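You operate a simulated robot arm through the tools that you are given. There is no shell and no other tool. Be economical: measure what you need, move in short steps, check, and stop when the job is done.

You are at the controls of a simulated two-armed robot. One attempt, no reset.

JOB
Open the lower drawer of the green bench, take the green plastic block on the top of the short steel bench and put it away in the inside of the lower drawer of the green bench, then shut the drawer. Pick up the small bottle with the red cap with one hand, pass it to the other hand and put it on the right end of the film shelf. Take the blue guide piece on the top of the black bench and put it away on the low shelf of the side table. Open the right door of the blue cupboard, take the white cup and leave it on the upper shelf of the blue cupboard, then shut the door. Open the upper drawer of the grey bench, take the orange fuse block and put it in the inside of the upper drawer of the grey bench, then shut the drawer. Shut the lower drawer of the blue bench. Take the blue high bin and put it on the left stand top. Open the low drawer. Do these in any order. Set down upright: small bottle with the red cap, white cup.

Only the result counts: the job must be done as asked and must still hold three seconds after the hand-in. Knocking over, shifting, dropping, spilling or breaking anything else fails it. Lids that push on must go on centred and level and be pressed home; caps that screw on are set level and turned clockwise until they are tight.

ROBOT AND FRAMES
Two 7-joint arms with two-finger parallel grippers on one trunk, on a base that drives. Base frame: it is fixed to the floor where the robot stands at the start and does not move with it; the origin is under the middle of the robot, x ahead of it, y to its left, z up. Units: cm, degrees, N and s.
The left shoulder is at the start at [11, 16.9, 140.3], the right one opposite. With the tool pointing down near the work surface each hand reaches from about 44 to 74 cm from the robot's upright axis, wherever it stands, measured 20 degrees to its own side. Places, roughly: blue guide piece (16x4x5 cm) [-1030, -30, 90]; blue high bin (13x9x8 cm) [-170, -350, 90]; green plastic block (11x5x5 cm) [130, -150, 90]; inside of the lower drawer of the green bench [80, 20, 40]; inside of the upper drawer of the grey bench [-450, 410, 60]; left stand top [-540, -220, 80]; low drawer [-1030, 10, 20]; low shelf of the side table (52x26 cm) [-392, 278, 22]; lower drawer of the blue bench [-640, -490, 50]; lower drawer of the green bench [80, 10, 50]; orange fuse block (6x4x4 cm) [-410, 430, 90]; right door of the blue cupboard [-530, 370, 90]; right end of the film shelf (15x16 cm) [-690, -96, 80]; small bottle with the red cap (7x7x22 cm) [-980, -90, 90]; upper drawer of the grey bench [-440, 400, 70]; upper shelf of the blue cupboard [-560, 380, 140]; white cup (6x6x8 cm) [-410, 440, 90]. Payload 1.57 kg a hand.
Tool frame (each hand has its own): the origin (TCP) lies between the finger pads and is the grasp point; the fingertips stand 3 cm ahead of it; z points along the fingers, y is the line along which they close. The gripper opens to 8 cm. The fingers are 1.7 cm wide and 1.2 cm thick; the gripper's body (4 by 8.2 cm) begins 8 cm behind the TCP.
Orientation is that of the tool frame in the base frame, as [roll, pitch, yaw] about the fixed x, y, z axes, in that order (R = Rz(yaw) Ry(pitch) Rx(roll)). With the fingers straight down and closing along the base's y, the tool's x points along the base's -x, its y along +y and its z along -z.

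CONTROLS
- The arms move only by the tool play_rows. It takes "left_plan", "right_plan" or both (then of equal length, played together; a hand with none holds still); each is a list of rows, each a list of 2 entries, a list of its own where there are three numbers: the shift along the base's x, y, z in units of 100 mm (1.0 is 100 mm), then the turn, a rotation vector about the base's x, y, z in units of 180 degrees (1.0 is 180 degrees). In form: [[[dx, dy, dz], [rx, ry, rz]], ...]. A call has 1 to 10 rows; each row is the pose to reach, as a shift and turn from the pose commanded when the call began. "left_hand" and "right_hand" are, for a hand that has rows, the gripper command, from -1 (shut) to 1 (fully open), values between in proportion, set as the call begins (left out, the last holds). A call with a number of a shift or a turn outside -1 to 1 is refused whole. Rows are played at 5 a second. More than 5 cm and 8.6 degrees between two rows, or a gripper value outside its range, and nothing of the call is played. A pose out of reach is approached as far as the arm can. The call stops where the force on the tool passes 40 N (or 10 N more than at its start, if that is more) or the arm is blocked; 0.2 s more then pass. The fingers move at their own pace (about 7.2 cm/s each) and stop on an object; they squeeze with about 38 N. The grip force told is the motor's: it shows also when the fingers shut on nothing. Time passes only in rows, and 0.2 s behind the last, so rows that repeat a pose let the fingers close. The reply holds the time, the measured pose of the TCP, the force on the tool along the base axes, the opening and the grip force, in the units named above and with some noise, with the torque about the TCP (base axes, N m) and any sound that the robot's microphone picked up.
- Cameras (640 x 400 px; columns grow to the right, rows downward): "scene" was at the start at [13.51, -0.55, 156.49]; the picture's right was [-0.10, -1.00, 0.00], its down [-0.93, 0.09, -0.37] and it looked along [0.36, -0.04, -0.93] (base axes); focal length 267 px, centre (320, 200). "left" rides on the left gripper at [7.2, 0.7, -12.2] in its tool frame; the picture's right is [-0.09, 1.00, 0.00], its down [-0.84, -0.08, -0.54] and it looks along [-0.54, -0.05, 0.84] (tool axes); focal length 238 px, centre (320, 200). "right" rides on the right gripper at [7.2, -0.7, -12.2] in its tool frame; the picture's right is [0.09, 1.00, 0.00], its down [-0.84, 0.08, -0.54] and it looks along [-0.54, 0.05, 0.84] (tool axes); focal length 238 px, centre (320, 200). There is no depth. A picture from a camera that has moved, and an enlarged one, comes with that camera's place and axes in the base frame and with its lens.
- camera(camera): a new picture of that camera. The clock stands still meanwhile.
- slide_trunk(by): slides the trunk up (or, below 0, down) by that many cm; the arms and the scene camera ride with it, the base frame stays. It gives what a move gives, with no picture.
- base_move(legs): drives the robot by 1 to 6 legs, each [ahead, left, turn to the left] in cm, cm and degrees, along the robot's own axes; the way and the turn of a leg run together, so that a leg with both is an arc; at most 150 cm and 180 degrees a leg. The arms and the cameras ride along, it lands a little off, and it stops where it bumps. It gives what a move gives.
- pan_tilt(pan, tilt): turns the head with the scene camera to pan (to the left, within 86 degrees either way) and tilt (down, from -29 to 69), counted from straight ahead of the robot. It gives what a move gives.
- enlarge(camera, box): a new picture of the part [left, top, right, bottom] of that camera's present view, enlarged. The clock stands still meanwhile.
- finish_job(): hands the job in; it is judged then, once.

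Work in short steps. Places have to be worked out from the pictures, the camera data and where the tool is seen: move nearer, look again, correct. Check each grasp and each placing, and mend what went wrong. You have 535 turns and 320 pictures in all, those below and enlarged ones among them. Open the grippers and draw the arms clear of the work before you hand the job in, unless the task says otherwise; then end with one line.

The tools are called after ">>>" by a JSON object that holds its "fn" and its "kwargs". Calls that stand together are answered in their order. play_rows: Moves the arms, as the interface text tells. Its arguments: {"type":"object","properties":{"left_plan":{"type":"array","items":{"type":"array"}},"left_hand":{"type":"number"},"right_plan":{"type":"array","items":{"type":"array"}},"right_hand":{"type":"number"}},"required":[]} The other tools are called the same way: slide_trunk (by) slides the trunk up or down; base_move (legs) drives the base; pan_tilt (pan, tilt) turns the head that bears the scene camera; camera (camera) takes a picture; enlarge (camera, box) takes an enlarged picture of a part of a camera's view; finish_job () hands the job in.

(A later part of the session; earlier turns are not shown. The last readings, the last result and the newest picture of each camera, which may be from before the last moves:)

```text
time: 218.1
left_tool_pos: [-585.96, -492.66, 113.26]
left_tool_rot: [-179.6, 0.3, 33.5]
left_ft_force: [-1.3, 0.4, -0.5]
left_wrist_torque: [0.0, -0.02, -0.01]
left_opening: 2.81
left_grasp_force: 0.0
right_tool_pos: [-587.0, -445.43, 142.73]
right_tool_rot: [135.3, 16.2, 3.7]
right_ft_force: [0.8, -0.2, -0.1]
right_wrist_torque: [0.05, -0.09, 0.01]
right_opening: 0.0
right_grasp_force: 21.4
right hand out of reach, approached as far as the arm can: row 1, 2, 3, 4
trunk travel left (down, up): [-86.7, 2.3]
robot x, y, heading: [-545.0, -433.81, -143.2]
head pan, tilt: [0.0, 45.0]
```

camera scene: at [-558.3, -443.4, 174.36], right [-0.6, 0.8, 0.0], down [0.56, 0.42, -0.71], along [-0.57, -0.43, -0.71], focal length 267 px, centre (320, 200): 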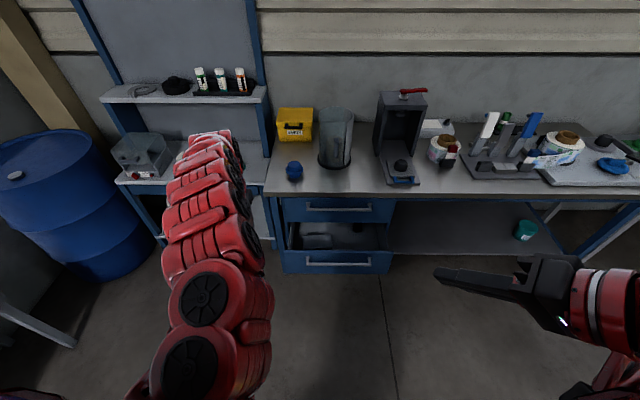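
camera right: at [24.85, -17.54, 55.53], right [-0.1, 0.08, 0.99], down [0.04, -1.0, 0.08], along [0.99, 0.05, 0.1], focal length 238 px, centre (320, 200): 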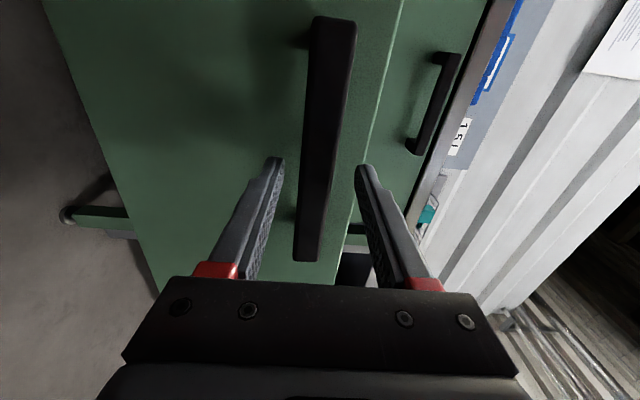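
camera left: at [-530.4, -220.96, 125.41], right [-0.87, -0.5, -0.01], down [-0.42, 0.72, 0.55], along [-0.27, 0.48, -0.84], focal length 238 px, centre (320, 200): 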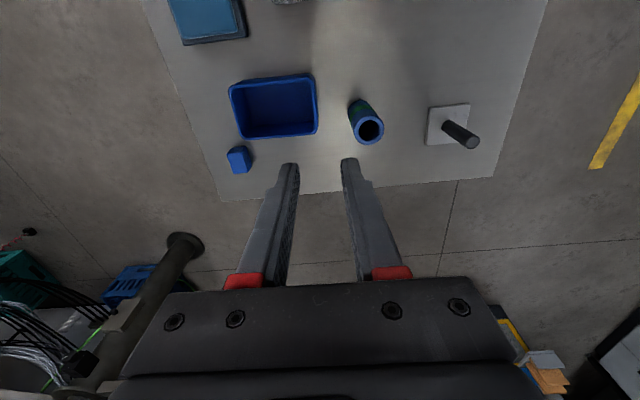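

The arm is at a joint limit in this pose. I rotate the hand back toward pointing down while lowering it.

>>> {"fn": "play_rows", "kwargs": {"right_plan": [[[0.0, 0.0, -0.15], [0.0385, -0.0054, 0.0275]], [[0.0, 0.0, -0.3], [0.077, -0.0108, 0.055]], [[0.0, 0.0, -0.5], [0.1155, -0.0162, 0.0825]], [[0, 0, -0.7], [0.154, -0.0216, 0.11]], [[0, 0, -0.9], [0.1925, -0.027, 0.1375]], [[0, 0, -1], [0.231, -0.0324, 0.165]]]}}

>>> {"fn": "play_rows", "kwargs": {"right_plan": [[[-0.2, -0.15, -0.2], [0, 0, 0]], [[-0.4, -0.3, -0.4], [0, 0, 0]], [[-0.6, -0.45, -0.6], [0, 0, 0]], [[-0.8, -0.6, -0.8], [0, 0, 0]]]}}

>>> {"fn": "camera", "kwargs": {"camera": "scene"}}

```text
time: 219.6
left_tool_pos: [-585.77, -492.82, 113.35]
left_tool_rot: [-179.6, 0.4, 33.3]
left_ft_force: [-0.5, 0.1, 0.1]
left_wrist_torque: [0.0, 0.0, 0.02]
left_opening: 2.8
left_grasp_force: 0.0
right_tool_pos: [-580.36, -442.75, 127.51]
right_tool_rot: [168.9, -2.7, 37.9]
right_ft_force: [-13.8, -0.4, 26.3]
right_wrist_torque: [1.92, -2.7, 1.02]
right_opening: 0.0
right_grasp_force: 21.3
right hand out of reach, approached as far as the arm can: row 4, 5, 6
trunk travel left (down, up): [-86.7, 2.3]
robot x, y, heading: [-545.42, -433.53, -142.9]
head pan, tilt: [0.0, 45.0]
stopped in row 6 (right hand): the force on the tool passed its limit at 113 N (the readings are from after the stop); the commanded pose is now the measured one
```

```text
time: 219.8
left_tool_pos: [-585.75, -492.74, 113.44]
left_tool_rot: [-179.5, 0.3, 33.4]
left_ft_force: [0.2, -0.3, 0.8]
left_wrist_torque: [0.0, 0.02, -0.01]
left_opening: 2.78
left_grasp_force: 0.1
right_tool_pos: [-580.36, -442.99, 127.3]
right_tool_rot: [168.6, -2.9, 37.9]
right_ft_force: [-0.2, -0.5, 0.0]
right_wrist_torque: [0.02, 0.04, 0.05]
right_opening: 0.0
right_grasp_force: 22.0
right hand out of reach, approached as far as the arm can: row 1
trunk travel left (down, up): [-86.7, 2.3]
robot x, y, heading: [-545.03, -433.63, -143.1]
head pan, tilt: [0.0, 45.0]
stopped in row 1 (right hand): the force on the tool passed its limit at 75 N (the readings are from after the stop); the commanded pose is now the measured one
```

```text
251 pictures are left
camera scene: at [-558.34, -443.48, 174.35], right [-0.6, 0.8, 0.0], down [0.57, 0.43, -0.71], along [-0.56, -0.43, -0.71], focal length 267 px, centre (320, 200)
```

scene: 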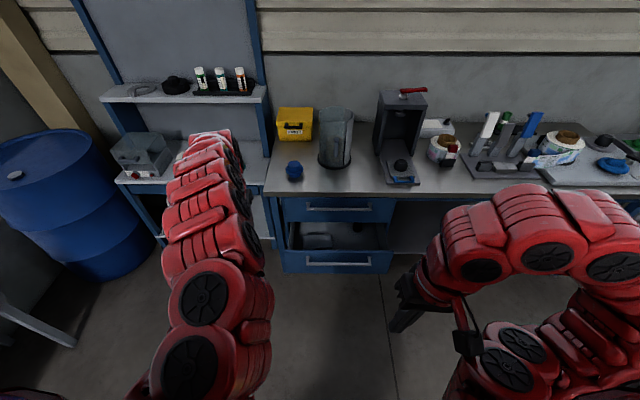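

The gripper's camera is touching its own forearm. I move the hand gently straight forward and slightly up, out of the fold.

>>> {"fn": "play_rows", "kwargs": {"right_plan": [[[-0.08, -0.06, 0.03], [0, 0, 0]], [[-0.16, -0.12, 0.05], [0, 0, 0]], [[-0.32, -0.24, 0.05], [0, 0, 0]], [[-0.5, -0.38, 0.05], [0, 0, 0]], [[-0.8, -0.6, 0.05], [0, 0, 0]]]}}

>>> {"fn": "camera", "kwargs": {"camera": "scene"}}

```text
time: 221.0
left_tool_pos: [-585.76, -492.87, 113.31]
left_tool_rot: [-179.6, 0.4, 33.4]
left_ft_force: [0.3, 0.1, 0.9]
left_wrist_torque: [0.0, 0.02, 0.01]
left_opening: 2.77
left_grasp_force: 0.0
right_tool_pos: [-581.31, -444.78, 125.27]
right_tool_rot: [168.5, -2.5, 38.1]
right_ft_force: [0.0, -0.2, -0.2]
right_wrist_torque: [0.02, -0.03, -0.02]
right_opening: 0.0
right_grasp_force: 21.0
right hand out of reach, approached as far as the arm can: row 1, 2, 3, 4, 5
trunk travel left (down, up): [-86.7, 2.3]
robot x, y, heading: [-545.28, -433.71, -143.0]
head pan, tilt: [0.0, 45.0]
```

```text
250 pictures are left
camera scene: at [-558.29, -443.52, 174.35], right [-0.6, 0.8, 0.0], down [0.56, 0.43, -0.71], along [-0.56, -0.43, -0.71], focal length 267 px, centre (320, 200)
```

scene: 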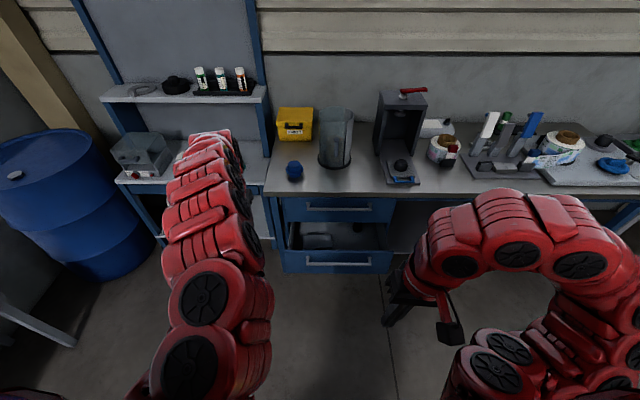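

Now it is free. I keep moving it forward and down.

>>> {"fn": "play_rows", "kwargs": {"right_plan": [[[-0.1, -0.07, -0.1], [0, 0, 0]], [[-0.2, -0.15, -0.2], [0, 0, 0]], [[-0.3, -0.22, -0.3], [0, 0, 0]], [[-0.4, -0.3, -0.4], [0, 0, 0]], [[-0.5, -0.37, -0.5], [0, 0, 0]], [[-0.6, -0.45, -0.6], [0, 0, 0]], [[-0.7, -0.52, -0.7], [0, 0, 0]], [[-0.8, -0.6, -0.8], [0, 0, 0]]]}}

>>> {"fn": "play_rows", "kwargs": {"right_plan": [[[-0.1, -0.07, -0.1], [0, 0, 0]], [[-0.2, -0.15, -0.2], [0, 0, 0]], [[-0.3, -0.22, -0.3], [0, 0, 0]], [[-0.4, -0.3, -0.4], [0, 0, 0]], [[-0.5, -0.37, -0.5], [0, 0, 0]], [[-0.6, -0.45, -0.6], [0, 0, 0]], [[-0.7, -0.52, -0.7], [0, 0, 0]], [[-0.8, -0.6, -0.8], [0, 0, 0]]]}}

```text
time: 222.8
left_tool_pos: [-585.79, -492.75, 113.4]
left_tool_rot: [-179.5, 0.5, 33.4]
left_ft_force: [0.8, -0.1, 0.4]
left_wrist_torque: [0.03, 0.02, 0.04]
left_opening: 2.81
left_grasp_force: 0.0
right_tool_pos: [-585.43, -448.73, 116.34]
right_tool_rot: [168.4, -2.4, 37.9]
right_ft_force: [0.5, 0.3, -0.5]
right_wrist_torque: [0.01, -0.03, -0.01]
right_opening: 0.01
right_grasp_force: 20.7
right hand out of reach, approached as far as the arm can: row 1, 2, 3, 4, 5, 6, 7, 8
trunk travel left (down, up): [-86.7, 2.3]
robot x, y, heading: [-545.2, -433.79, -142.8]
head pan, tilt: [0.0, 45.0]
```

```text
time: 224.6
left_tool_pos: [-585.77, -492.86, 113.22]
left_tool_rot: [-179.6, 0.2, 33.4]
left_ft_force: [0.0, -0.2, 0.4]
left_wrist_torque: [0.02, -0.01, -0.02]
left_opening: 2.81
left_grasp_force: 0.1
right_tool_pos: [-593.57, -454.72, 108.35]
right_tool_rot: [168.6, -2.9, 37.9]
right_ft_force: [-0.4, -0.9, -0.1]
right_wrist_torque: [0.03, -0.02, 0.0]
right_opening: 0.0
right_grasp_force: 21.0
right hand out of reach, approached as far as the arm can: row 1, 2, 3, 4, 5, 6
trunk travel left (down, up): [-86.7, 2.3]
robot x, y, heading: [-545.28, -433.71, -142.9]
head pan, tilt: [0.0, 45.0]
```

The arm is now properly extended. I turn the right hand forward (14 rows), then level it by 11°.

>>> {"fn": "play_rows", "kwargs": {"right_plan": [[[0, 0, 0], [-0.0385, 0.0054, -0.0275]], [[0, 0, 0], [-0.077, 0.0108, -0.055]], [[0, 0, 0], [-0.1155, 0.0162, -0.0825]], [[0, 0, 0], [-0.154, 0.0216, -0.11]], [[0, 0, 0], [-0.1925, 0.027, -0.1375]], [[0, 0, 0], [-0.231, 0.0324, -0.165]], [[0, 0, 0], [-0.2695, 0.0378, -0.1925]], [[0, 0, 0], [-0.308, 0.0432, -0.22]], [[0, 0, 0], [-0.3465, 0.0486, -0.2475]], [[0, 0, 0], [-0.385, 0.054, -0.275]]]}}

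>>> {"fn": "play_rows", "kwargs": {"right_plan": [[[0, 0, 0], [-0.0385, 0.0054, -0.0275]], [[0, 0, 0], [-0.077, 0.0108, -0.055]], [[0, 0, 0], [-0.1155, 0.0162, -0.0825]], [[0, 0, 0], [-0.154, 0.0216, -0.11]]]}}

>>> {"fn": "play_rows", "kwargs": {"right_plan": [[[0, 0, 0], [0.019, -0.025, 0]], [[0, 0, 0], [0.038, -0.0505, 0]]]}}

```text
time: 226.8
left_tool_pos: [-585.78, -492.85, 113.38]
left_tool_rot: [-179.6, 0.4, 33.4]
left_ft_force: [0.3, -0.7, 0.5]
left_wrist_torque: [0.01, -0.02, 0.0]
left_opening: 2.78
left_grasp_force: 0.1
right_tool_pos: [-593.36, -454.48, 108.5]
right_tool_rot: [102.9, 15.4, -26.6]
right_ft_force: [-0.2, -0.5, 0.1]
right_wrist_torque: [-0.01, -0.03, 0.06]
right_opening: 0.0
right_grasp_force: 21.5
trunk travel left (down, up): [-86.7, 2.3]
robot x, y, heading: [-545.36, -433.73, -143.0]
head pan, tilt: [0.0, 45.0]
```

```text
time: 227.8
left_tool_pos: [-585.61, -492.93, 113.26]
left_tool_rot: [-179.5, 0.3, 33.5]
left_ft_force: [-0.6, -0.8, 0.8]
left_wrist_torque: [-0.03, 0.02, 0.03]
left_opening: 2.81
left_grasp_force: 0.1
right_tool_pos: [-593.32, -454.69, 108.56]
right_tool_rot: [78.6, 1.0, -50.2]
right_ft_force: [0.7, -0.4, 0.0]
right_wrist_torque: [0.0, -0.04, -0.03]
right_opening: 0.02
right_grasp_force: 21.5
trunk travel left (down, up): [-86.7, 2.3]
robot x, y, heading: [-545.4, -434.09, -143.1]
head pan, tilt: [0.0, 45.0]
```

```text
time: 228.4
left_tool_pos: [-585.83, -492.71, 113.37]
left_tool_rot: [-179.6, 0.4, 33.4]
left_ft_force: [0.5, -0.4, -0.1]
left_wrist_torque: [0.01, -0.01, 0.03]
left_opening: 2.79
left_grasp_force: 0.0
right_tool_pos: [-593.33, -454.46, 108.41]
right_tool_rot: [90.1, 0.4, -50.0]
right_ft_force: [0.0, -0.5, 0.9]
right_wrist_torque: [0.0, 0.05, -0.01]
right_opening: 0.01
right_grasp_force: 21.0
trunk travel left (down, up): [-86.7, 2.3]
robot x, y, heading: [-545.35, -433.78, -143.1]
head pan, tilt: [0.0, 45.0]
```

The right hand points forward level. The lower drawer's handle is near (-625,-482,50). I retract the left arm, then lower the trunk.

>>> {"fn": "play_rows", "kwargs": {"left_plan": [[[0.2, 0.15, 0], [0, 0, 0]], [[0.4, 0.3, 0], [0, 0, 0]], [[0.6, 0.45, 0], [0, 0, 0]], [[0.8, 0.6, 0], [0, 0, 0]]]}}

>>> {"fn": "play_rows", "kwargs": {"left_plan": [[[0.2, 0.15, 0], [0, 0, 0]], [[0.4, 0.3, 0], [0, 0, 0]], [[0.6, 0.45, 0], [0, 0, 0]]]}}

>>> {"fn": "slide_trunk", "kwargs": {"by": -40}}

>>> {"fn": "slide_trunk", "kwargs": {"by": -17}}

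>>> {"fn": "camera", "kwargs": {"camera": "scene"}}

>>> {"fn": "camera", "kwargs": {"camera": "right"}}

```text
time: 229.4
left_tool_pos: [-582.53, -490.89, 112.86]
left_tool_rot: [-179.6, 0.2, 33.4]
left_ft_force: [-0.2, 0.5, 0.3]
left_wrist_torque: [-0.02, -0.01, 0.01]
left_opening: 2.8
left_grasp_force: 0.0
left hand out of reach, approached as far as the arm can: row 2, 3, 4
right_tool_pos: [-593.4, -454.42, 108.51]
right_tool_rot: [90.0, 0.4, -50.0]
right_ft_force: [0.1, -0.2, -0.4]
right_wrist_torque: [0.02, 0.03, -0.03]
right_opening: 0.01
right_grasp_force: 21.5
trunk travel left (down, up): [-86.7, 2.3]
robot x, y, heading: [-545.34, -433.83, -143.2]
head pan, tilt: [0.0, 45.0]
```

```text
time: 230.2
left_tool_pos: [-581.9, -491.56, 111.99]
left_tool_rot: [-179.6, 0.2, 33.5]
left_ft_force: [-0.2, 0.0, 0.2]
left_wrist_torque: [-0.02, 0.02, -0.01]
left_opening: 2.82
left_grasp_force: 0.0
left hand out of reach, approached as far as the arm can: row 1, 2, 3
right_tool_pos: [-593.55, -454.65, 108.45]
right_tool_rot: [90.2, 0.4, -50.0]
right_ft_force: [0.5, -0.2, -0.7]
right_wrist_torque: [-0.01, 0.01, -0.03]
right_opening: 0.03
right_grasp_force: 21.1
trunk travel left (down, up): [-86.7, 2.3]
robot x, y, heading: [-545.81, -433.71, -143.3]
head pan, tilt: [0.0, 45.0]
```

```text
time: 234.1
left_tool_pos: [-581.93, -491.47, 71.89]
left_tool_rot: [-179.6, 0.4, 33.3]
left_ft_force: [-0.2, 0.7, 1.0]
left_wrist_torque: [0.0, -0.04, -0.01]
left_opening: 2.84
left_grasp_force: 0.2
right_tool_pos: [-593.47, -454.51, 68.47]
right_tool_rot: [90.1, 0.4, -50.1]
right_ft_force: [-0.4, -0.6, 0.1]
right_wrist_torque: [0.01, -0.03, -0.03]
right_opening: 0.01
right_grasp_force: 21.3
trunk travel left (down, up): [-46.7, 42.3]
robot x, y, heading: [-545.5, -434.11, -143.1]
head pan, tilt: [0.0, 45.0]
```

```text
time: 236.0
left_tool_pos: [-581.98, -491.44, 54.87]
left_tool_rot: [-179.7, 0.3, 33.4]
left_ft_force: [-0.4, 0.3, 0.4]
left_wrist_torque: [0.02, -0.02, -0.01]
left_opening: 2.79
left_grasp_force: 0.2
right_tool_pos: [-593.48, -454.44, 51.56]
right_tool_rot: [90.1, 0.4, -50.0]
right_ft_force: [-1.3, 0.1, -0.1]
right_wrist_torque: [0.0, 0.01, -0.01]
right_opening: 0.01
right_grasp_force: 21.6
trunk travel left (down, up): [-29.7, 59.3]
robot x, y, heading: [-544.82, -433.7, -143.0]
head pan, tilt: [0.0, 45.0]
```

```text
249 pictures are left
camera scene: at [-558.26, -443.5, 117.36], right [-0.6, 0.8, 0.0], down [0.56, 0.43, -0.71], along [-0.56, -0.43, -0.71], focal length 267 px, centre (320, 200)
```

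scene: 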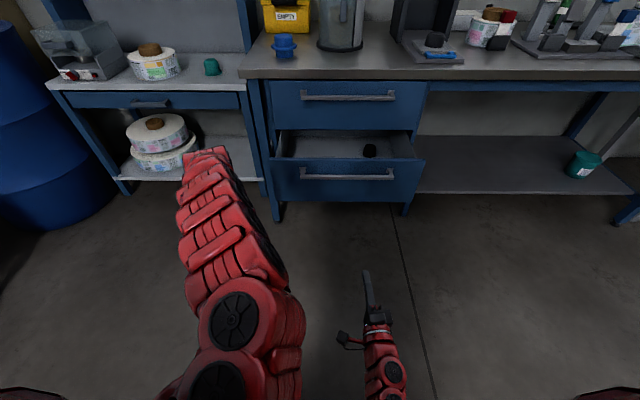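

```text
248 pictures are left
camera right: at [-579.52, -452.14, 50.75], right [0.06, -0.08, 1.0], down [-0.12, 0.99, 0.08], along [-0.99, -0.13, 0.05], focal length 238 px, centre (320, 200)
```

right: 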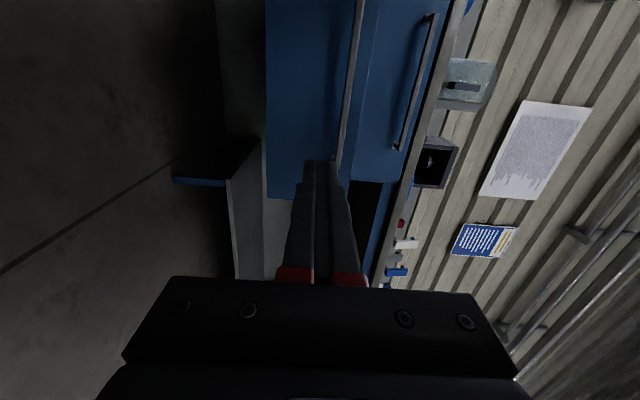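

The handle is at z≈57; the hand at z 51.6 will press the drawer panel just below it. I extend the right hand 18 cm so that it leads the left.

>>> {"fn": "play_rows", "kwargs": {"right_plan": [[[-0.26, -0.2, 0], [0, 0, 0]], [[-0.53, -0.4, 0], [0, 0, 0]], [[-0.8, -0.6, 0], [0, 0, 0]]]}}

>>> {"fn": "play_rows", "kwargs": {"right_plan": [[[-0.26, -0.2, 0], [0, 0, 0]], [[-0.53, -0.4, 0], [0, 0, 0]], [[-0.64, -0.48, 0], [0, 0, 0]]]}}

>>> {"fn": "base_move", "kwargs": {"legs": [[20, 0, 0]]}}

>>> {"fn": "camera", "kwargs": {"camera": "scene"}}

```text
time: 236.8
left_tool_pos: [-581.91, -491.49, 54.9]
left_tool_rot: [-179.6, 0.1, 33.4]
left_ft_force: [0.2, 0.4, 0.5]
left_wrist_torque: [0.02, 0.02, 0.0]
left_opening: 2.81
left_grasp_force: 0.0
right_tool_pos: [-601.62, -460.63, 51.63]
right_tool_rot: [90.0, 0.5, -50.2]
right_ft_force: [-1.0, 0.4, -0.6]
right_wrist_torque: [-0.01, 0.01, -0.02]
right_opening: 0.0
right_grasp_force: 20.7
trunk travel left (down, up): [-29.7, 59.3]
robot x, y, heading: [-545.33, -433.65, -142.8]
head pan, tilt: [0.0, 45.0]
```

```text
time: 237.6
left_tool_pos: [-581.91, -491.49, 54.98]
left_tool_rot: [-179.6, 0.3, 33.4]
left_ft_force: [-0.6, 0.7, 0.7]
left_wrist_torque: [-0.01, -0.01, 0.01]
left_opening: 2.82
left_grasp_force: 0.1
right_tool_pos: [-607.83, -465.29, 51.39]
right_tool_rot: [90.0, 0.3, -50.1]
right_ft_force: [0.0, 1.1, 0.4]
right_wrist_torque: [0.0, 0.01, 0.0]
right_opening: 0.01
right_grasp_force: 21.3
trunk travel left (down, up): [-29.7, 59.3]
robot x, y, heading: [-545.34, -433.35, -142.9]
head pan, tilt: [0.0, 45.0]
```

```text
time: 239.2
left_tool_pos: [-598.09, -503.77, 54.94]
left_tool_rot: [-179.6, 0.3, 33.6]
left_ft_force: [-0.3, -0.1, 0.0]
left_wrist_torque: [0.0, -0.02, -0.01]
left_opening: 2.76
left_grasp_force: 0.0
right_tool_pos: [-623.94, -477.47, 51.27]
right_tool_rot: [90.1, 0.4, -50.0]
right_ft_force: [0.0, -0.9, 0.2]
right_wrist_torque: [0.0, 0.01, 0.01]
right_opening: 0.0
right_grasp_force: 21.7
trunk travel left (down, up): [-29.7, 59.3]
robot x, y, heading: [-561.19, -445.83, -142.9]
head pan, tilt: [0.0, 45.0]
```

```text
247 pictures are left
camera scene: at [-574.41, -455.67, 117.34], right [-0.6, 0.8, 0.0], down [0.57, 0.43, -0.71], along [-0.56, -0.43, -0.71], focal length 267 px, centre (320, 200)
```

scene: 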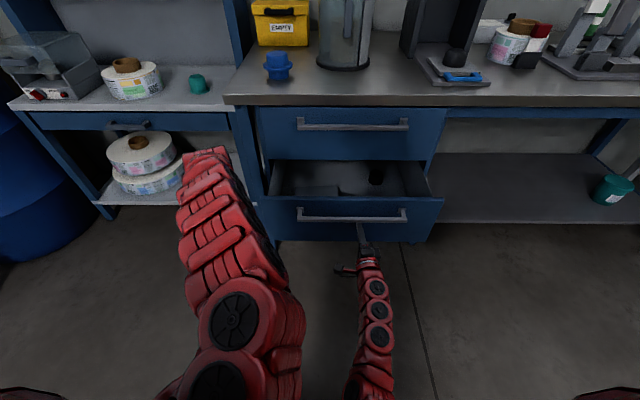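

The hand is about to touch the panel. I drive 8 ahead, then push the rest with the arm.

>>> {"fn": "base_move", "kwargs": {"legs": [[8, 0, 0]]}}

>>> {"fn": "play_rows", "kwargs": {"right_plan": [[[-0.13, -0.1, 0], [0, 0, 0]], [[-0.26, -0.2, 0], [0, 0, 0]], [[-0.4, -0.3, 0], [0, 0, 0]], [[-0.53, -0.4, 0], [0, 0, 0]], [[-0.66, -0.5, 0], [0, 0, 0]], [[-0.8, -0.6, 0], [0, 0, 0]]]}}

>>> {"fn": "camera", "kwargs": {"camera": "scene"}}

```text
time: 240.2
left_tool_pos: [-604.23, -508.38, 54.83]
left_tool_rot: [-179.6, 0.2, 33.5]
left_ft_force: [0.6, 0.3, 1.1]
left_wrist_torque: [-0.02, -0.01, -0.03]
left_opening: 2.81
left_grasp_force: 0.1
right_tool_pos: [-630.22, -482.15, 51.39]
right_tool_rot: [90.1, 0.4, -50.0]
right_ft_force: [0.3, -0.1, -0.3]
right_wrist_torque: [0.01, 0.02, -0.01]
right_opening: 0.01
right_grasp_force: 21.3
trunk travel left (down, up): [-29.7, 59.3]
robot x, y, heading: [-567.32, -450.91, -142.9]
head pan, tilt: [0.0, 45.0]
```

```text
time: 241.6
left_tool_pos: [-604.12, -508.41, 54.94]
left_tool_rot: [-179.6, 0.2, 33.6]
left_ft_force: [-0.6, 0.5, 0.6]
left_wrist_torque: [-0.04, -0.01, 0.01]
left_opening: 2.81
left_grasp_force: 0.0
right_tool_pos: [-637.97, -488.32, 51.16]
right_tool_rot: [90.1, 0.2, -49.8]
right_ft_force: [-0.1, -0.5, -0.3]
right_wrist_torque: [0.03, -0.03, 0.03]
right_opening: 0.0
right_grasp_force: 21.1
trunk travel left (down, up): [-29.7, 59.3]
robot x, y, heading: [-567.7, -450.93, -142.9]
head pan, tilt: [0.0, 45.0]
```

```text
246 pictures are left
camera scene: at [-580.65, -460.39, 117.35], right [-0.6, 0.8, 0.0], down [0.56, 0.43, -0.71], along [-0.56, -0.43, -0.71], focal length 267 px, centre (320, 200)
```

scene: 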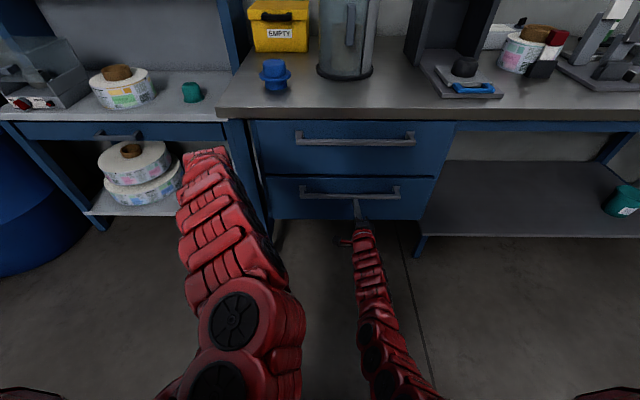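

It's nearly shut. I push a little more until the force limit stops it.

>>> {"fn": "play_rows", "kwargs": {"right_plan": [[[-0.08, -0.06, 0], [0, 0, 0]], [[-0.16, -0.12, 0], [0, 0, 0]], [[-0.24, -0.18, 0], [0, 0, 0]], [[-0.32, -0.24, 0], [0, 0, 0]]]}}

>>> {"fn": "enlarge", "kwargs": {"camera": "scene", "box": [220, 100, 480, 260]}}

```text
time: 242.1
left_tool_pos: [-604.09, -508.28, 54.95]
left_tool_rot: [-179.6, 0.2, 33.3]
left_ft_force: [0.7, -0.9, -0.6]
left_wrist_torque: [0.01, -0.02, 0.0]
left_opening: 2.8
left_grasp_force: 0.1
right_tool_pos: [-639.08, -488.69, 51.48]
right_tool_rot: [89.7, 0.3, -49.9]
right_ft_force: [10.1, 7.4, 4.5]
right_wrist_torque: [-0.08, 0.11, -0.08]
right_opening: 0.0
right_grasp_force: 21.1
trunk travel left (down, up): [-29.7, 59.3]
robot x, y, heading: [-567.82, -450.34, -143.1]
head pan, tilt: [0.0, 45.0]
stopped in row 2 (right hand): the force on the tool passed its limit at 80 N (the readings are from after the stop); the commanded pose is now the measured one
```

```text
2.46 times, centred on (350, 180) of scene
camera zoom: at [-580.55, -460.29, 117.37], right [-0.6, 0.8, 0.0], down [0.56, 0.42, -0.71], along [-0.57, -0.42, -0.71], focal length 657 px, centre (246, 249)
```

zoom: 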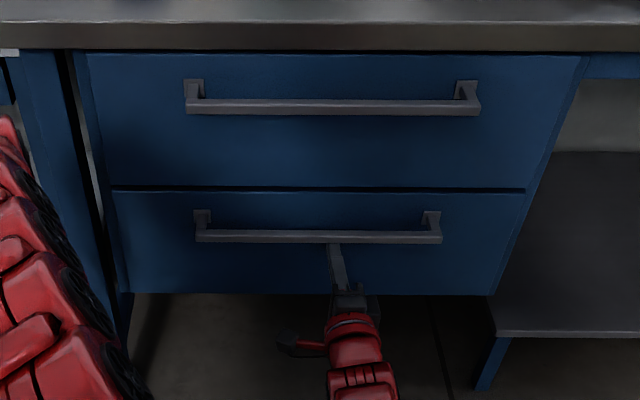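

The drawer is shut flush. I back away, retract the right hand and raise the trunk, then look along the wall to the right.

>>> {"fn": "base_move", "kwargs": {"legs": [[-40, 0, 0]]}}

>>> {"fn": "slide_trunk", "kwargs": {"by": 40}}

>>> {"fn": "play_rows", "kwargs": {"right_plan": [[[0.26, 0.2, 0], [0, 0, 0]], [[0.53, 0.4, 0], [0, 0, 0]], [[0.8, 0.6, 0], [0, 0, 0]]]}}

>>> {"fn": "play_rows", "kwargs": {"right_plan": [[[0.26, 0.2, 0], [0, 0, 0]], [[0.53, 0.4, 0], [0, 0, 0]], [[0.7, 0.53, 0], [0, 0, 0]]]}}

>>> {"fn": "pan_tilt", "kwargs": {"pan": -75, "tilt": 22}}

>>> {"fn": "camera", "kwargs": {"camera": "scene"}}

```text
time: 244.6
left_tool_pos: [-572.53, -483.95, 55.06]
left_tool_rot: [-179.6, 0.2, 32.9]
left_ft_force: [0.8, -0.5, -0.6]
left_wrist_torque: [-0.01, -0.01, 0.0]
left_opening: 2.8
left_grasp_force: 0.1
right_tool_pos: [-607.08, -464.19, 51.35]
right_tool_rot: [89.9, 0.3, -50.5]
right_ft_force: [-0.1, -0.2, 0.1]
right_wrist_torque: [0.02, -0.03, -0.02]
right_opening: 0.01
right_grasp_force: 21.8
trunk travel left (down, up): [-29.7, 59.3]
robot x, y, heading: [-535.33, -426.75, -143.6]
head pan, tilt: [0.0, 45.0]
```

```text
time: 248.4
left_tool_pos: [-572.63, -484.03, 95.0]
left_tool_rot: [-179.6, 0.2, 33.0]
left_ft_force: [-0.6, 0.6, -0.6]
left_wrist_torque: [0.01, -0.02, -0.02]
left_opening: 2.8
left_grasp_force: 0.1
right_tool_pos: [-607.16, -464.24, 91.3]
right_tool_rot: [89.9, 0.3, -50.6]
right_ft_force: [0.8, -0.2, 0.7]
right_wrist_torque: [0.01, 0.01, 0.01]
right_opening: 0.0
right_grasp_force: 20.8
trunk travel left (down, up): [-69.7, 19.3]
robot x, y, heading: [-535.32, -426.33, -143.8]
head pan, tilt: [0.0, 45.0]
```

```text
time: 249.2
left_tool_pos: [-572.42, -483.96, 95.0]
left_tool_rot: [-179.6, 0.3, 33.0]
left_ft_force: [0.0, -0.2, 0.6]
left_wrist_torque: [0.03, -0.01, -0.04]
left_opening: 2.8
left_grasp_force: 0.0
right_tool_pos: [-598.95, -457.98, 91.42]
right_tool_rot: [89.9, 0.3, -50.4]
right_ft_force: [0.2, -0.1, -0.2]
right_wrist_torque: [0.02, -0.01, -0.01]
right_opening: 0.0
right_grasp_force: 21.2
trunk travel left (down, up): [-69.7, 19.3]
robot x, y, heading: [-535.28, -426.78, -143.5]
head pan, tilt: [0.0, 45.0]
```

```text
time: 250.1
left_tool_pos: [-572.39, -484.01, 94.81]
left_tool_rot: [-179.7, 0.1, 33.0]
left_ft_force: [0.8, -0.3, -0.5]
left_wrist_torque: [-0.06, -0.01, 0.0]
left_opening: 2.8
left_grasp_force: 0.1
right_tool_pos: [-592.13, -452.87, 91.42]
right_tool_rot: [89.8, 0.3, -50.6]
right_ft_force: [0.7, 0.2, 0.5]
right_wrist_torque: [-0.01, -0.02, 0.02]
right_opening: 0.0
right_grasp_force: 20.7
trunk travel left (down, up): [-69.7, 19.3]
robot x, y, heading: [-535.09, -426.46, -143.3]
head pan, tilt: [0.0, 45.0]
```

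```text
time: 251.5
left_tool_pos: [-572.52, -483.93, 94.92]
left_tool_rot: [-179.6, 0.2, 33.0]
left_ft_force: [0.1, -0.4, -0.4]
left_wrist_torque: [0.01, 0.0, 0.04]
left_opening: 2.79
left_grasp_force: 0.1
right_tool_pos: [-592.04, -452.91, 91.36]
right_tool_rot: [89.9, 0.2, -50.4]
right_ft_force: [-0.3, 0.5, -0.6]
right_wrist_torque: [0.0, 0.0, -0.04]
right_opening: 0.02
right_grasp_force: 21.5
trunk travel left (down, up): [-69.7, 19.3]
robot x, y, heading: [-535.45, -426.83, -143.4]
head pan, tilt: [-75.0, 22.0]
```

```text
244 pictures are left
camera scene: at [-549.23, -425.6, 160.89], right [0.62, 0.78, 0.0], down [0.29, -0.23, -0.93], along [-0.73, 0.58, -0.37], focal length 267 px, centre (320, 200)
```

scene: 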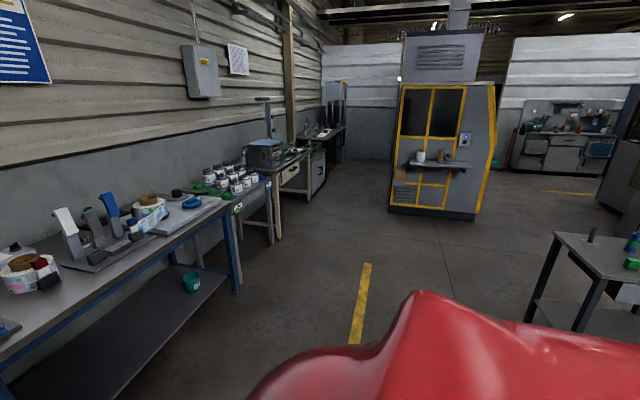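

The aisle between the wall benches and the yellow machine is free, about 110 cm wide at the machine. I turn to face along it (≈127°) and drive up, keeping to the middle.

>>> {"fn": "base_move", "kwargs": {"legs": [[0, 0, -90], [130, 25, 0], [100, 25, 0]]}}

>>> {"fn": "pan_tilt", "kwargs": {"pan": 0, "tilt": 25}}

>>> {"fn": "camera", "kwargs": {"camera": "scene"}}

```text
time: 266.9
left_tool_pos: [-766.17, -230.03, 95.05]
left_tool_rot: [-179.6, 0.2, -58.4]
left_ft_force: [0.0, -0.2, 1.0]
left_wrist_torque: [0.0, 0.0, 0.0]
left_opening: 2.82
left_grasp_force: 0.0
right_tool_pos: [-734.62, -211.23, 91.44]
right_tool_rot: [89.8, 0.2, -141.7]
right_ft_force: [0.0, 0.2, -0.2]
right_wrist_torque: [0.0, -0.04, -0.01]
right_opening: 0.01
right_grasp_force: 20.9
trunk travel left (down, up): [-69.7, 19.3]
robot x, y, heading: [-709.75, -268.34, 125.0]
head pan, tilt: [-75.0, 22.0]
```

```text
time: 268.4
left_tool_pos: [-766.1, -230.03, 94.85]
left_tool_rot: [-179.7, 0.3, -58.4]
left_ft_force: [0.6, 0.6, 0.0]
left_wrist_torque: [0.04, 0.05, 0.02]
left_opening: 2.79
left_grasp_force: 0.0
right_tool_pos: [-734.52, -211.28, 91.28]
right_tool_rot: [89.9, 0.4, -141.8]
right_ft_force: [0.8, -0.5, 1.0]
right_wrist_torque: [-0.01, -0.02, -0.04]
right_opening: 0.01
right_grasp_force: 21.6
trunk travel left (down, up): [-69.7, 19.3]
robot x, y, heading: [-709.39, -268.71, 125.0]
head pan, tilt: [0.0, 25.0]
```

```text
243 pictures are left
camera scene: at [-719.65, -254.46, 160.41], right [0.82, 0.57, 0.0], down [0.24, -0.35, -0.91], along [-0.52, 0.74, -0.42], focal length 267 px, centre (320, 200)
```

scene: 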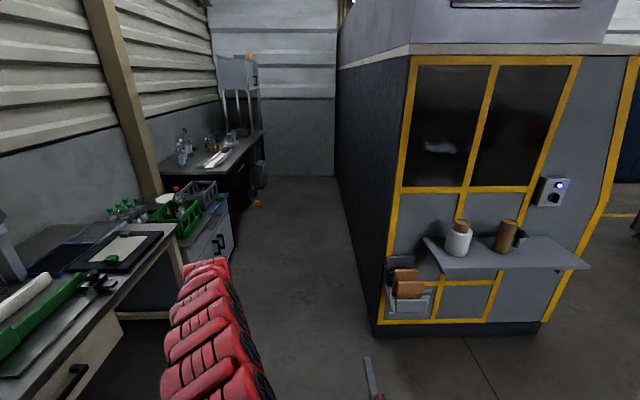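

The film shelf is on the machine's front face, and the black bench is at the far end of the aisle. I move into the aisle middle and advance for a better view.

>>> {"fn": "base_move", "kwargs": {"legs": [[0, 18, 1.5], [100, 0, 0]]}}

>>> {"fn": "pan_tilt", "kwargs": {"pan": 8, "tilt": 20}}

>>> {"fn": "camera", "kwargs": {"camera": "scene"}}

```text
time: 274.8
left_tool_pos: [-844.13, -161.93, 94.93]
left_tool_rot: [-179.5, 0.1, -55.9]
left_ft_force: [-0.2, 0.5, 0.1]
left_wrist_torque: [-0.04, -0.02, -0.01]
left_opening: 2.8
left_grasp_force: 0.1
right_tool_pos: [-813.36, -141.81, 91.3]
right_tool_rot: [89.9, 0.3, -139.3]
right_ft_force: [0.5, 0.8, -0.8]
right_wrist_torque: [-0.01, 0.01, 0.04]
right_opening: 0.0
right_grasp_force: 21.3
trunk travel left (down, up): [-69.7, 19.3]
robot x, y, heading: [-786.11, -197.79, 127.5]
head pan, tilt: [0.0, 25.0]
```

```text
time: 275.5
left_tool_pos: [-844.1, -161.9, 94.87]
left_tool_rot: [-179.6, 0.1, -55.8]
left_ft_force: [0.0, -0.1, 0.1]
left_wrist_torque: [-0.02, 0.01, 0.04]
left_opening: 2.81
left_grasp_force: 0.1
right_tool_pos: [-813.4, -141.74, 91.37]
right_tool_rot: [89.8, 0.3, -139.3]
right_ft_force: [-0.5, -0.5, 0.1]
right_wrist_torque: [0.02, 0.02, 0.04]
right_opening: 0.0
right_grasp_force: 21.4
trunk travel left (down, up): [-69.7, 19.3]
robot x, y, heading: [-786.07, -197.91, 127.7]
head pan, tilt: [8.0, 20.0]
```

```text
242 pictures are left
camera scene: at [-797.65, -185.04, 161.21], right [0.7, 0.71, 0.0], down [0.24, -0.24, -0.94], along [-0.67, 0.66, -0.34], focal length 267 px, centre (320, 200)
```

scene: 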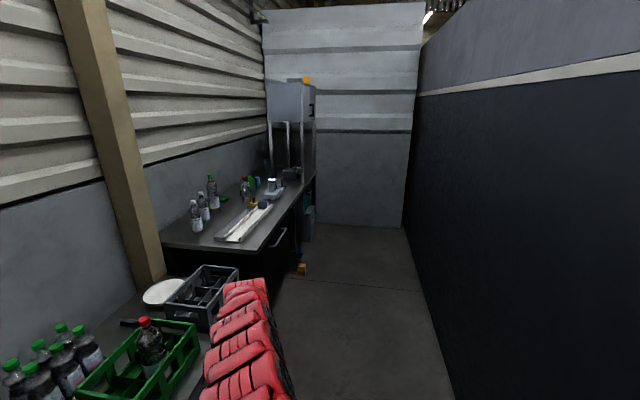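

I enlarge the black bench to find the red-capped bottle, the guide piece and the low drawer.

>>> {"fn": "enlarge", "kwargs": {"camera": "scene", "box": [160, 160, 320, 285]}}

```text
3.20 times, centred on (240, 222) of scene
camera zoom: at [-797.65, -185.04, 161.21], right [0.7, 0.71, 0.0], down [0.24, -0.24, -0.94], along [-0.67, 0.66, -0.34], focal length 854 px, centre (576, 128)
```

zoom: 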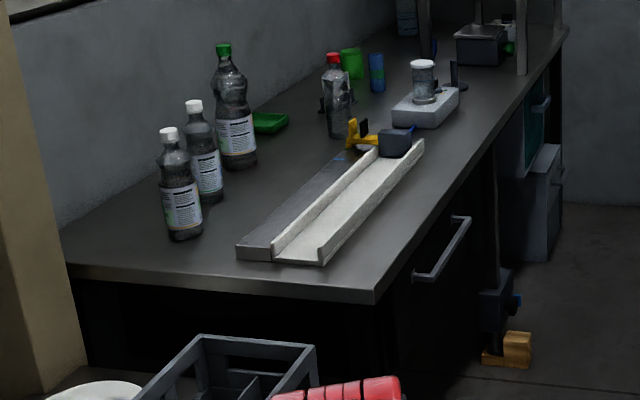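

The red-capped bottle stands at about (-979,-88); the bench front runs at s≈797 with the machine wall 110 cm opposite. I raise the arms and drive ahead 195 before turning to face the bench.

>>> {"fn": "slide_trunk", "kwargs": {"by": 19}}

>>> {"fn": "play_rows", "kwargs": {"left_plan": [[[0, 0, 0.4], [0, 0, 0]], [[0, 0, 0.8], [0, 0, 0]]], "right_plan": [[[0, 0, 0.4], [0, 0, 0]], [[0, 0, 0.8], [0, 0, 0]]]}}

>>> {"fn": "base_move", "kwargs": {"legs": [[100, 0, -0.5], [90, 0, 0]]}}

>>> {"fn": "pan_tilt", "kwargs": {"pan": 40, "tilt": 35}}

>>> {"fn": "camera", "kwargs": {"camera": "scene"}}

```text
time: 277.6
left_tool_pos: [-844.02, -161.91, 113.92]
left_tool_rot: [-179.6, 0.2, -55.9]
left_ft_force: [0.4, 0.6, -0.7]
left_wrist_torque: [0.03, 0.03, 0.03]
left_opening: 2.8
left_grasp_force: 0.1
right_tool_pos: [-813.44, -141.68, 110.3]
right_tool_rot: [90.0, 0.4, -139.3]
right_ft_force: [0.0, 0.7, -0.1]
right_wrist_torque: [0.03, -0.02, 0.0]
right_opening: 0.01
right_grasp_force: 20.7
trunk travel left (down, up): [-88.7, 0.3]
robot x, y, heading: [-785.83, -197.88, 127.8]
head pan, tilt: [8.0, 20.0]
```

```text
time: 278.1
left_tool_pos: [-843.93, -162.0, 121.98]
left_tool_rot: [-179.4, 0.1, -55.9]
left_ft_force: [-1.6, -0.1, 1.1]
left_wrist_torque: [-0.02, -0.05, -0.02]
left_opening: 2.77
left_grasp_force: 0.0
right_tool_pos: [-813.14, -141.6, 118.38]
right_tool_rot: [90.0, 0.2, -139.4]
right_ft_force: [0.0, 0.6, -0.4]
right_wrist_torque: [-0.03, 0.01, 0.04]
right_opening: 0.04
right_grasp_force: 21.2
trunk travel left (down, up): [-88.7, 0.3]
robot x, y, heading: [-786.13, -198.04, 127.5]
head pan, tilt: [8.0, 20.0]
```

```text
time: 287.7
left_tool_pos: [-958.9, -10.9, 122.13]
left_tool_rot: [-179.6, 0.2, -55.9]
left_ft_force: [-0.2, -0.5, 0.7]
left_wrist_torque: [0.03, -0.02, 0.02]
left_opening: 2.83
left_grasp_force: 0.0
right_tool_pos: [-928.05, 9.38, 118.35]
right_tool_rot: [89.9, 0.2, -139.3]
right_ft_force: [0.0, -0.6, 0.2]
right_wrist_torque: [0.0, -0.01, -0.01]
right_opening: 0.0
right_grasp_force: 20.8
trunk travel left (down, up): [-88.7, 0.3]
robot x, y, heading: [-900.75, -46.71, 127.7]
head pan, tilt: [8.0, 20.0]
```

```text
time: 288.6
left_tool_pos: [-958.98, -10.85, 122.08]
left_tool_rot: [-179.6, 0.1, -55.9]
left_ft_force: [-0.3, 0.1, 0.2]
left_wrist_torque: [0.01, 0.01, -0.03]
left_opening: 2.79
left_grasp_force: 0.1
right_tool_pos: [-927.98, 9.46, 118.46]
right_tool_rot: [89.9, 0.3, -139.4]
right_ft_force: [0.0, -0.1, 0.2]
right_wrist_torque: [-0.01, -0.03, 0.01]
right_opening: 0.01
right_grasp_force: 21.1
trunk travel left (down, up): [-88.7, 0.3]
robot x, y, heading: [-900.81, -47.22, 127.7]
head pan, tilt: [40.0, 35.0]
```

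```text
240 pictures are left
camera scene: at [-914.44, -38.62, 177.84], right [0.21, 0.98, 0.0], down [0.56, -0.12, -0.82], along [-0.8, 0.18, -0.57], focal length 267 px, centre (320, 200)
```

scene: 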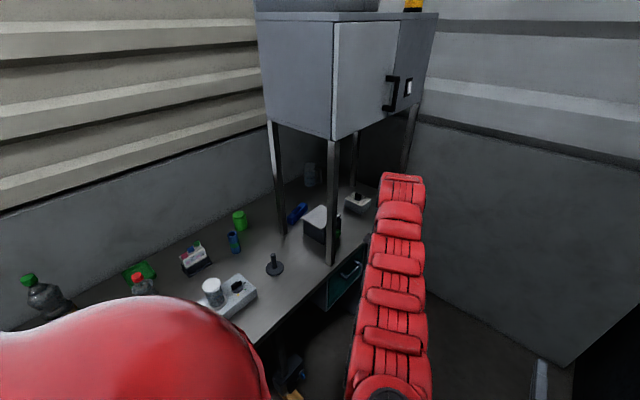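

The guide piece lies at about (-1029,-26), under the cabinet stand. Sweeping room is sufficient, so I turn 90° left to face the bench.

>>> {"fn": "base_move", "kwargs": {"legs": [[0, 0, 89.5]]}}

>>> {"fn": "pan_tilt", "kwargs": {"pan": -15, "tilt": 45}}

>>> {"fn": "camera", "kwargs": {"camera": "scene"}}

```text
time: 292.9
left_tool_pos: [-936.06, -105.45, 122.15]
left_tool_rot: [-179.6, 0.2, 34.9]
left_ft_force: [0.1, -0.1, -0.4]
left_wrist_torque: [-0.03, -0.02, -0.02]
left_opening: 2.8
left_grasp_force: 0.0
right_tool_pos: [-956.76, -74.84, 118.41]
right_tool_rot: [89.8, 0.4, -48.6]
right_ft_force: [0.1, -0.2, -0.3]
right_wrist_torque: [0.02, 0.0, -0.01]
right_opening: 0.01
right_grasp_force: 21.8
trunk travel left (down, up): [-88.7, 0.3]
robot x, y, heading: [-900.82, -46.56, -141.5]
head pan, tilt: [40.0, 35.0]
```

```text
time: 294.1
left_tool_pos: [-936.02, -105.49, 121.99]
left_tool_rot: [-179.6, 0.2, 35.0]
left_ft_force: [0.3, -0.5, -0.4]
left_wrist_torque: [0.02, -0.04, -0.04]
left_opening: 2.8
left_grasp_force: 0.0
right_tool_pos: [-956.68, -74.92, 118.32]
right_tool_rot: [89.9, 0.3, -48.5]
right_ft_force: [0.6, -0.1, 0.1]
right_wrist_torque: [0.0, -0.03, -0.03]
right_opening: 0.0
right_grasp_force: 21.4
trunk travel left (down, up): [-88.7, 0.3]
robot x, y, heading: [-900.98, -47.52, -141.7]
head pan, tilt: [-15.0, 45.0]
```

```text
239 pictures are left
camera scene: at [-914.69, -55.08, 176.35], right [-0.4, 0.92, 0.0], down [0.65, 0.28, -0.71], along [-0.65, -0.28, -0.71], focal length 267 px, centre (320, 200)
```

scene: 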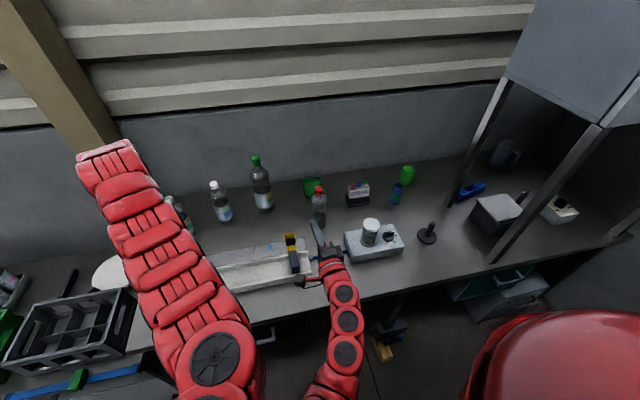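

The bottle is at about (-982,-85), 87 cm ahead and 21 right; the guide piece is further right. Before the bottle I'll handle the low drawer, so I look down to the right.

>>> {"fn": "pan_tilt", "kwargs": {"pan": -45, "tilt": 48}}

>>> {"fn": "camera", "kwargs": {"camera": "scene"}}

```text
time: 295.1
left_tool_pos: [-936.0, -105.56, 121.99]
left_tool_rot: [-179.7, 0.1, 34.9]
left_ft_force: [0.2, -0.1, 0.0]
left_wrist_torque: [0.02, 0.0, -0.03]
left_opening: 2.8
left_grasp_force: 0.2
right_tool_pos: [-956.67, -74.86, 118.4]
right_tool_rot: [89.9, 0.3, -48.5]
right_ft_force: [0.3, -0.3, -0.5]
right_wrist_torque: [-0.01, 0.0, -0.01]
right_opening: 0.01
right_grasp_force: 21.4
trunk travel left (down, up): [-88.7, 0.3]
robot x, y, heading: [-900.75, -46.77, -141.8]
head pan, tilt: [-45.0, 48.0]
```

```text
238 pictures are left
camera scene: at [-915.06, -50.95, 175.93], right [0.11, 0.99, 0.0], down [0.74, -0.08, -0.67], along [-0.66, 0.08, -0.74], focal length 267 px, centre (320, 200)
```

scene: 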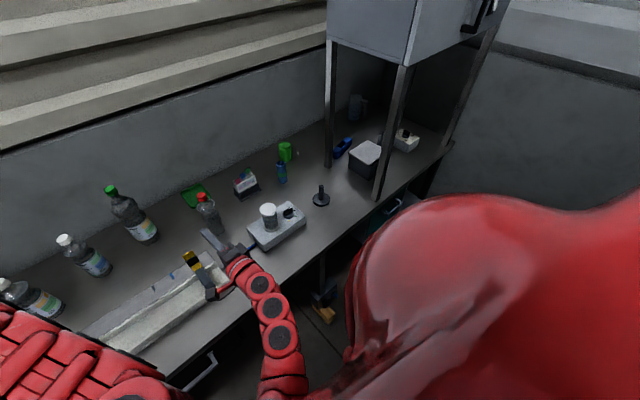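

I back up 20 cm (toward the machine wall) to clear the cabinet, then shift 60 cm right to view the low drawer.

>>> {"fn": "base_move", "kwargs": {"legs": [[-20, 0, 0]]}}

>>> {"fn": "base_move", "kwargs": {"legs": [[0, -60, -1.2]]}}

>>> {"fn": "pan_tilt", "kwargs": {"pan": -35, "tilt": 55}}

>>> {"fn": "camera", "kwargs": {"camera": "scene"}}

```text
time: 296.7
left_tool_pos: [-920.62, -93.14, 121.99]
left_tool_rot: [-179.6, 0.2, 34.7]
left_ft_force: [0.1, 0.1, 0.1]
left_wrist_torque: [0.04, -0.04, -0.03]
left_opening: 2.8
left_grasp_force: 0.0
right_tool_pos: [-941.23, -62.45, 118.29]
right_tool_rot: [90.0, 0.3, -48.6]
right_ft_force: [-1.2, 0.5, -1.5]
right_wrist_torque: [0.0, -0.01, 0.01]
right_opening: 0.0
right_grasp_force: 21.4
trunk travel left (down, up): [-88.7, 0.3]
robot x, y, heading: [-885.07, -34.58, -141.9]
head pan, tilt: [-45.0, 48.0]
```

```text
time: 300.1
left_tool_pos: [-959.51, -43.37, 122.01]
left_tool_rot: [-179.6, 0.3, 32.8]
left_ft_force: [0.2, 0.3, -0.5]
left_wrist_torque: [-0.02, -0.02, -0.02]
left_opening: 2.78
left_grasp_force: 0.1
right_tool_pos: [-978.95, -12.05, 118.5]
right_tool_rot: [89.8, 0.4, -50.6]
right_ft_force: [0.1, -0.7, -0.9]
right_wrist_torque: [-0.01, 0.04, -0.05]
right_opening: 0.0
right_grasp_force: 21.1
trunk travel left (down, up): [-88.7, 0.3]
robot x, y, heading: [-922.36, 13.77, -143.5]
head pan, tilt: [-45.0, 48.0]
```

```text
time: 300.8
left_tool_pos: [-959.56, -43.37, 122.09]
left_tool_rot: [-179.8, 0.3, 33.0]
left_ft_force: [-0.2, 0.3, 0.6]
left_wrist_torque: [-0.03, -0.03, -0.05]
left_opening: 2.82
left_grasp_force: 0.0
right_tool_pos: [-978.97, -11.99, 118.55]
right_tool_rot: [89.8, 0.3, -50.5]
right_ft_force: [-0.2, 0.5, -0.5]
right_wrist_torque: [0.0, -0.02, -0.04]
right_opening: 0.0
right_grasp_force: 21.4
trunk travel left (down, up): [-88.7, 0.3]
robot x, y, heading: [-921.96, 14.11, -143.5]
head pan, tilt: [-35.0, 55.0]
```

```text
237 pictures are left
camera scene: at [-935.92, 9.07, 175.01], right [-0.02, 1.0, 0.0], down [0.82, 0.02, -0.57], along [-0.57, -0.01, -0.82], focal length 267 px, centre (320, 200)
```

scene: 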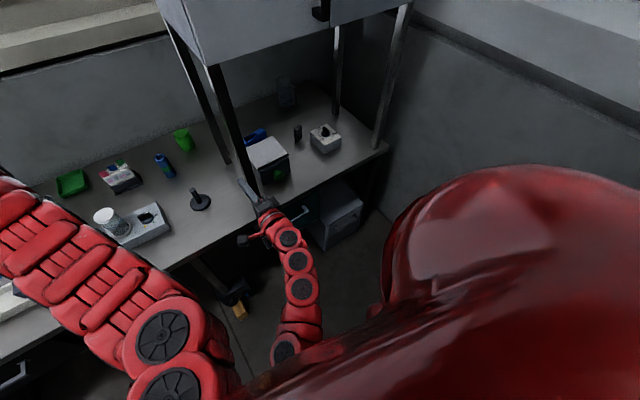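

A grey unit protrudes under the bench at the right; I need a lower look. First I pull the left arm back and outward so it clears the bench edge when lowered.

>>> {"fn": "play_rows", "kwargs": {"left_plan": [[[0.15, -0.05, 0], [0, 0, 0]], [[0.3, -0.1, 0], [0, 0, 0]], [[0.45, -0.15, 0], [0, 0, 0]], [[0.6, -0.2, 0], [0, 0, 0]], [[0.75, -0.25, 0], [0, 0, 0]], [[0.9, -0.3, 0], [0, 0, 0]]]}}

>>> {"fn": "camera", "kwargs": {"camera": "left"}}

```text
time: 302.2
left_tool_pos: [-956.73, -46.12, 122.53]
left_tool_rot: [-179.6, 0.2, 32.8]
left_ft_force: [-0.1, -0.8, 0.7]
left_wrist_torque: [0.01, 0.01, 0.02]
left_opening: 2.81
left_grasp_force: 0.1
left hand out of reach, approached as far as the arm can: row 1, 2, 3, 4, 5, 6
right_tool_pos: [-979.01, -12.13, 118.44]
right_tool_rot: [89.9, 0.4, -50.6]
right_ft_force: [-0.3, -0.4, 0.9]
right_wrist_torque: [0.02, 0.01, -0.01]
right_opening: 0.01
right_grasp_force: 20.9
trunk travel left (down, up): [-88.7, 0.3]
robot x, y, heading: [-921.72, 13.74, -143.9]
head pan, tilt: [-35.0, 55.0]
```

```text
236 pictures are left
camera left: at [-950.25, -42.91, 134.62], right [0.46, -0.89, -0.01], down [-0.74, -0.39, 0.55], along [-0.49, -0.25, -0.84], focal length 238 px, centre (320, 200)
```

left: 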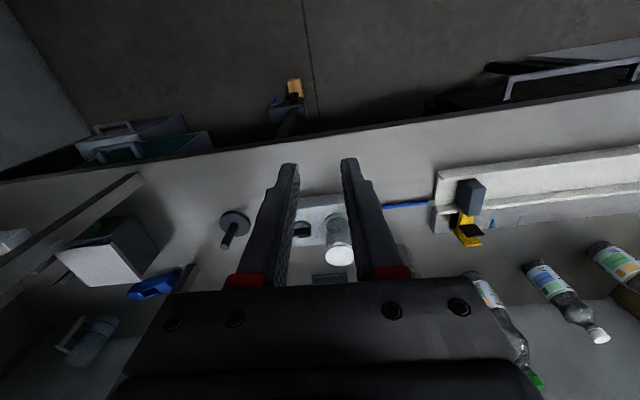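

The left arm can't retract at this height. I lower it 18 cm relative to the shoulder first, then retract.

>>> {"fn": "play_rows", "kwargs": {"left_plan": [[[0, 0, -0.3], [0, 0, 0]], [[0, 0, -0.6], [0, 0, 0]], [[0, 0, -0.95], [0, 0, 0]]]}}

>>> {"fn": "play_rows", "kwargs": {"left_plan": [[[0.1, 0.08, -0.2], [0, 0, 0]], [[0.25, 0.18, -0.4], [0, 0, 0]], [[0.4, 0.3, -0.6], [0, 0, 0]], [[0.6, 0.45, -0.8], [0, 0, 0]], [[0.8, 0.6, -0.95], [0, 0, 0]]]}}

>>> {"fn": "play_rows", "kwargs": {"left_plan": [[[0.2, 0.15, 0], [0, 0, 0]], [[0.4, 0.3, 0], [0, 0, 0]], [[0.6, 0.45, 0], [0, 0, 0]], [[0.8, 0.6, 0], [0, 0, 0]]]}}

```text
time: 303.0
left_tool_pos: [-956.81, -46.14, 112.93]
left_tool_rot: [-179.7, 0.1, 32.9]
left_ft_force: [0.1, 0.9, 0.6]
left_wrist_torque: [0.01, 0.0, 0.02]
left_opening: 2.82
left_grasp_force: 0.0
right_tool_pos: [-978.99, -11.98, 118.53]
right_tool_rot: [89.8, 0.4, -50.6]
right_ft_force: [-0.2, -0.1, -0.3]
right_wrist_torque: [0.01, -0.07, 0.01]
right_opening: 0.02
right_grasp_force: 21.2
trunk travel left (down, up): [-88.7, 0.3]
robot x, y, heading: [-922.04, 14.29, -143.6]
head pan, tilt: [-35.0, 55.0]
```

```text
time: 304.2
left_tool_pos: [-948.71, -40.17, 103.62]
left_tool_rot: [-179.6, 0.3, 33.0]
left_ft_force: [0.1, -1.1, -0.5]
left_wrist_torque: [0.01, 0.02, -0.02]
left_opening: 2.78
left_grasp_force: 0.0
right_tool_pos: [-978.98, -11.96, 118.48]
right_tool_rot: [89.9, 0.3, -50.7]
right_ft_force: [0.0, 1.0, 0.3]
right_wrist_torque: [0.0, -0.01, 0.02]
right_opening: 0.01
right_grasp_force: 21.5
trunk travel left (down, up): [-88.7, 0.3]
robot x, y, heading: [-921.97, 13.65, -143.7]
head pan, tilt: [-35.0, 55.0]
```

```text
time: 305.2
left_tool_pos: [-940.54, -34.17, 103.58]
left_tool_rot: [-179.6, 0.3, 32.7]
left_ft_force: [0.3, 0.8, 0.6]
left_wrist_torque: [0.04, 0.02, -0.01]
left_opening: 2.8
left_grasp_force: 0.2
right_tool_pos: [-978.95, -11.89, 118.42]
right_tool_rot: [89.8, 0.3, -50.6]
right_ft_force: [0.3, 0.0, 0.0]
right_wrist_torque: [0.0, -0.02, -0.02]
right_opening: 0.02
right_grasp_force: 21.7
trunk travel left (down, up): [-88.7, 0.3]
robot x, y, heading: [-922.02, 14.02, -143.2]
head pan, tilt: [-35.0, 55.0]
```

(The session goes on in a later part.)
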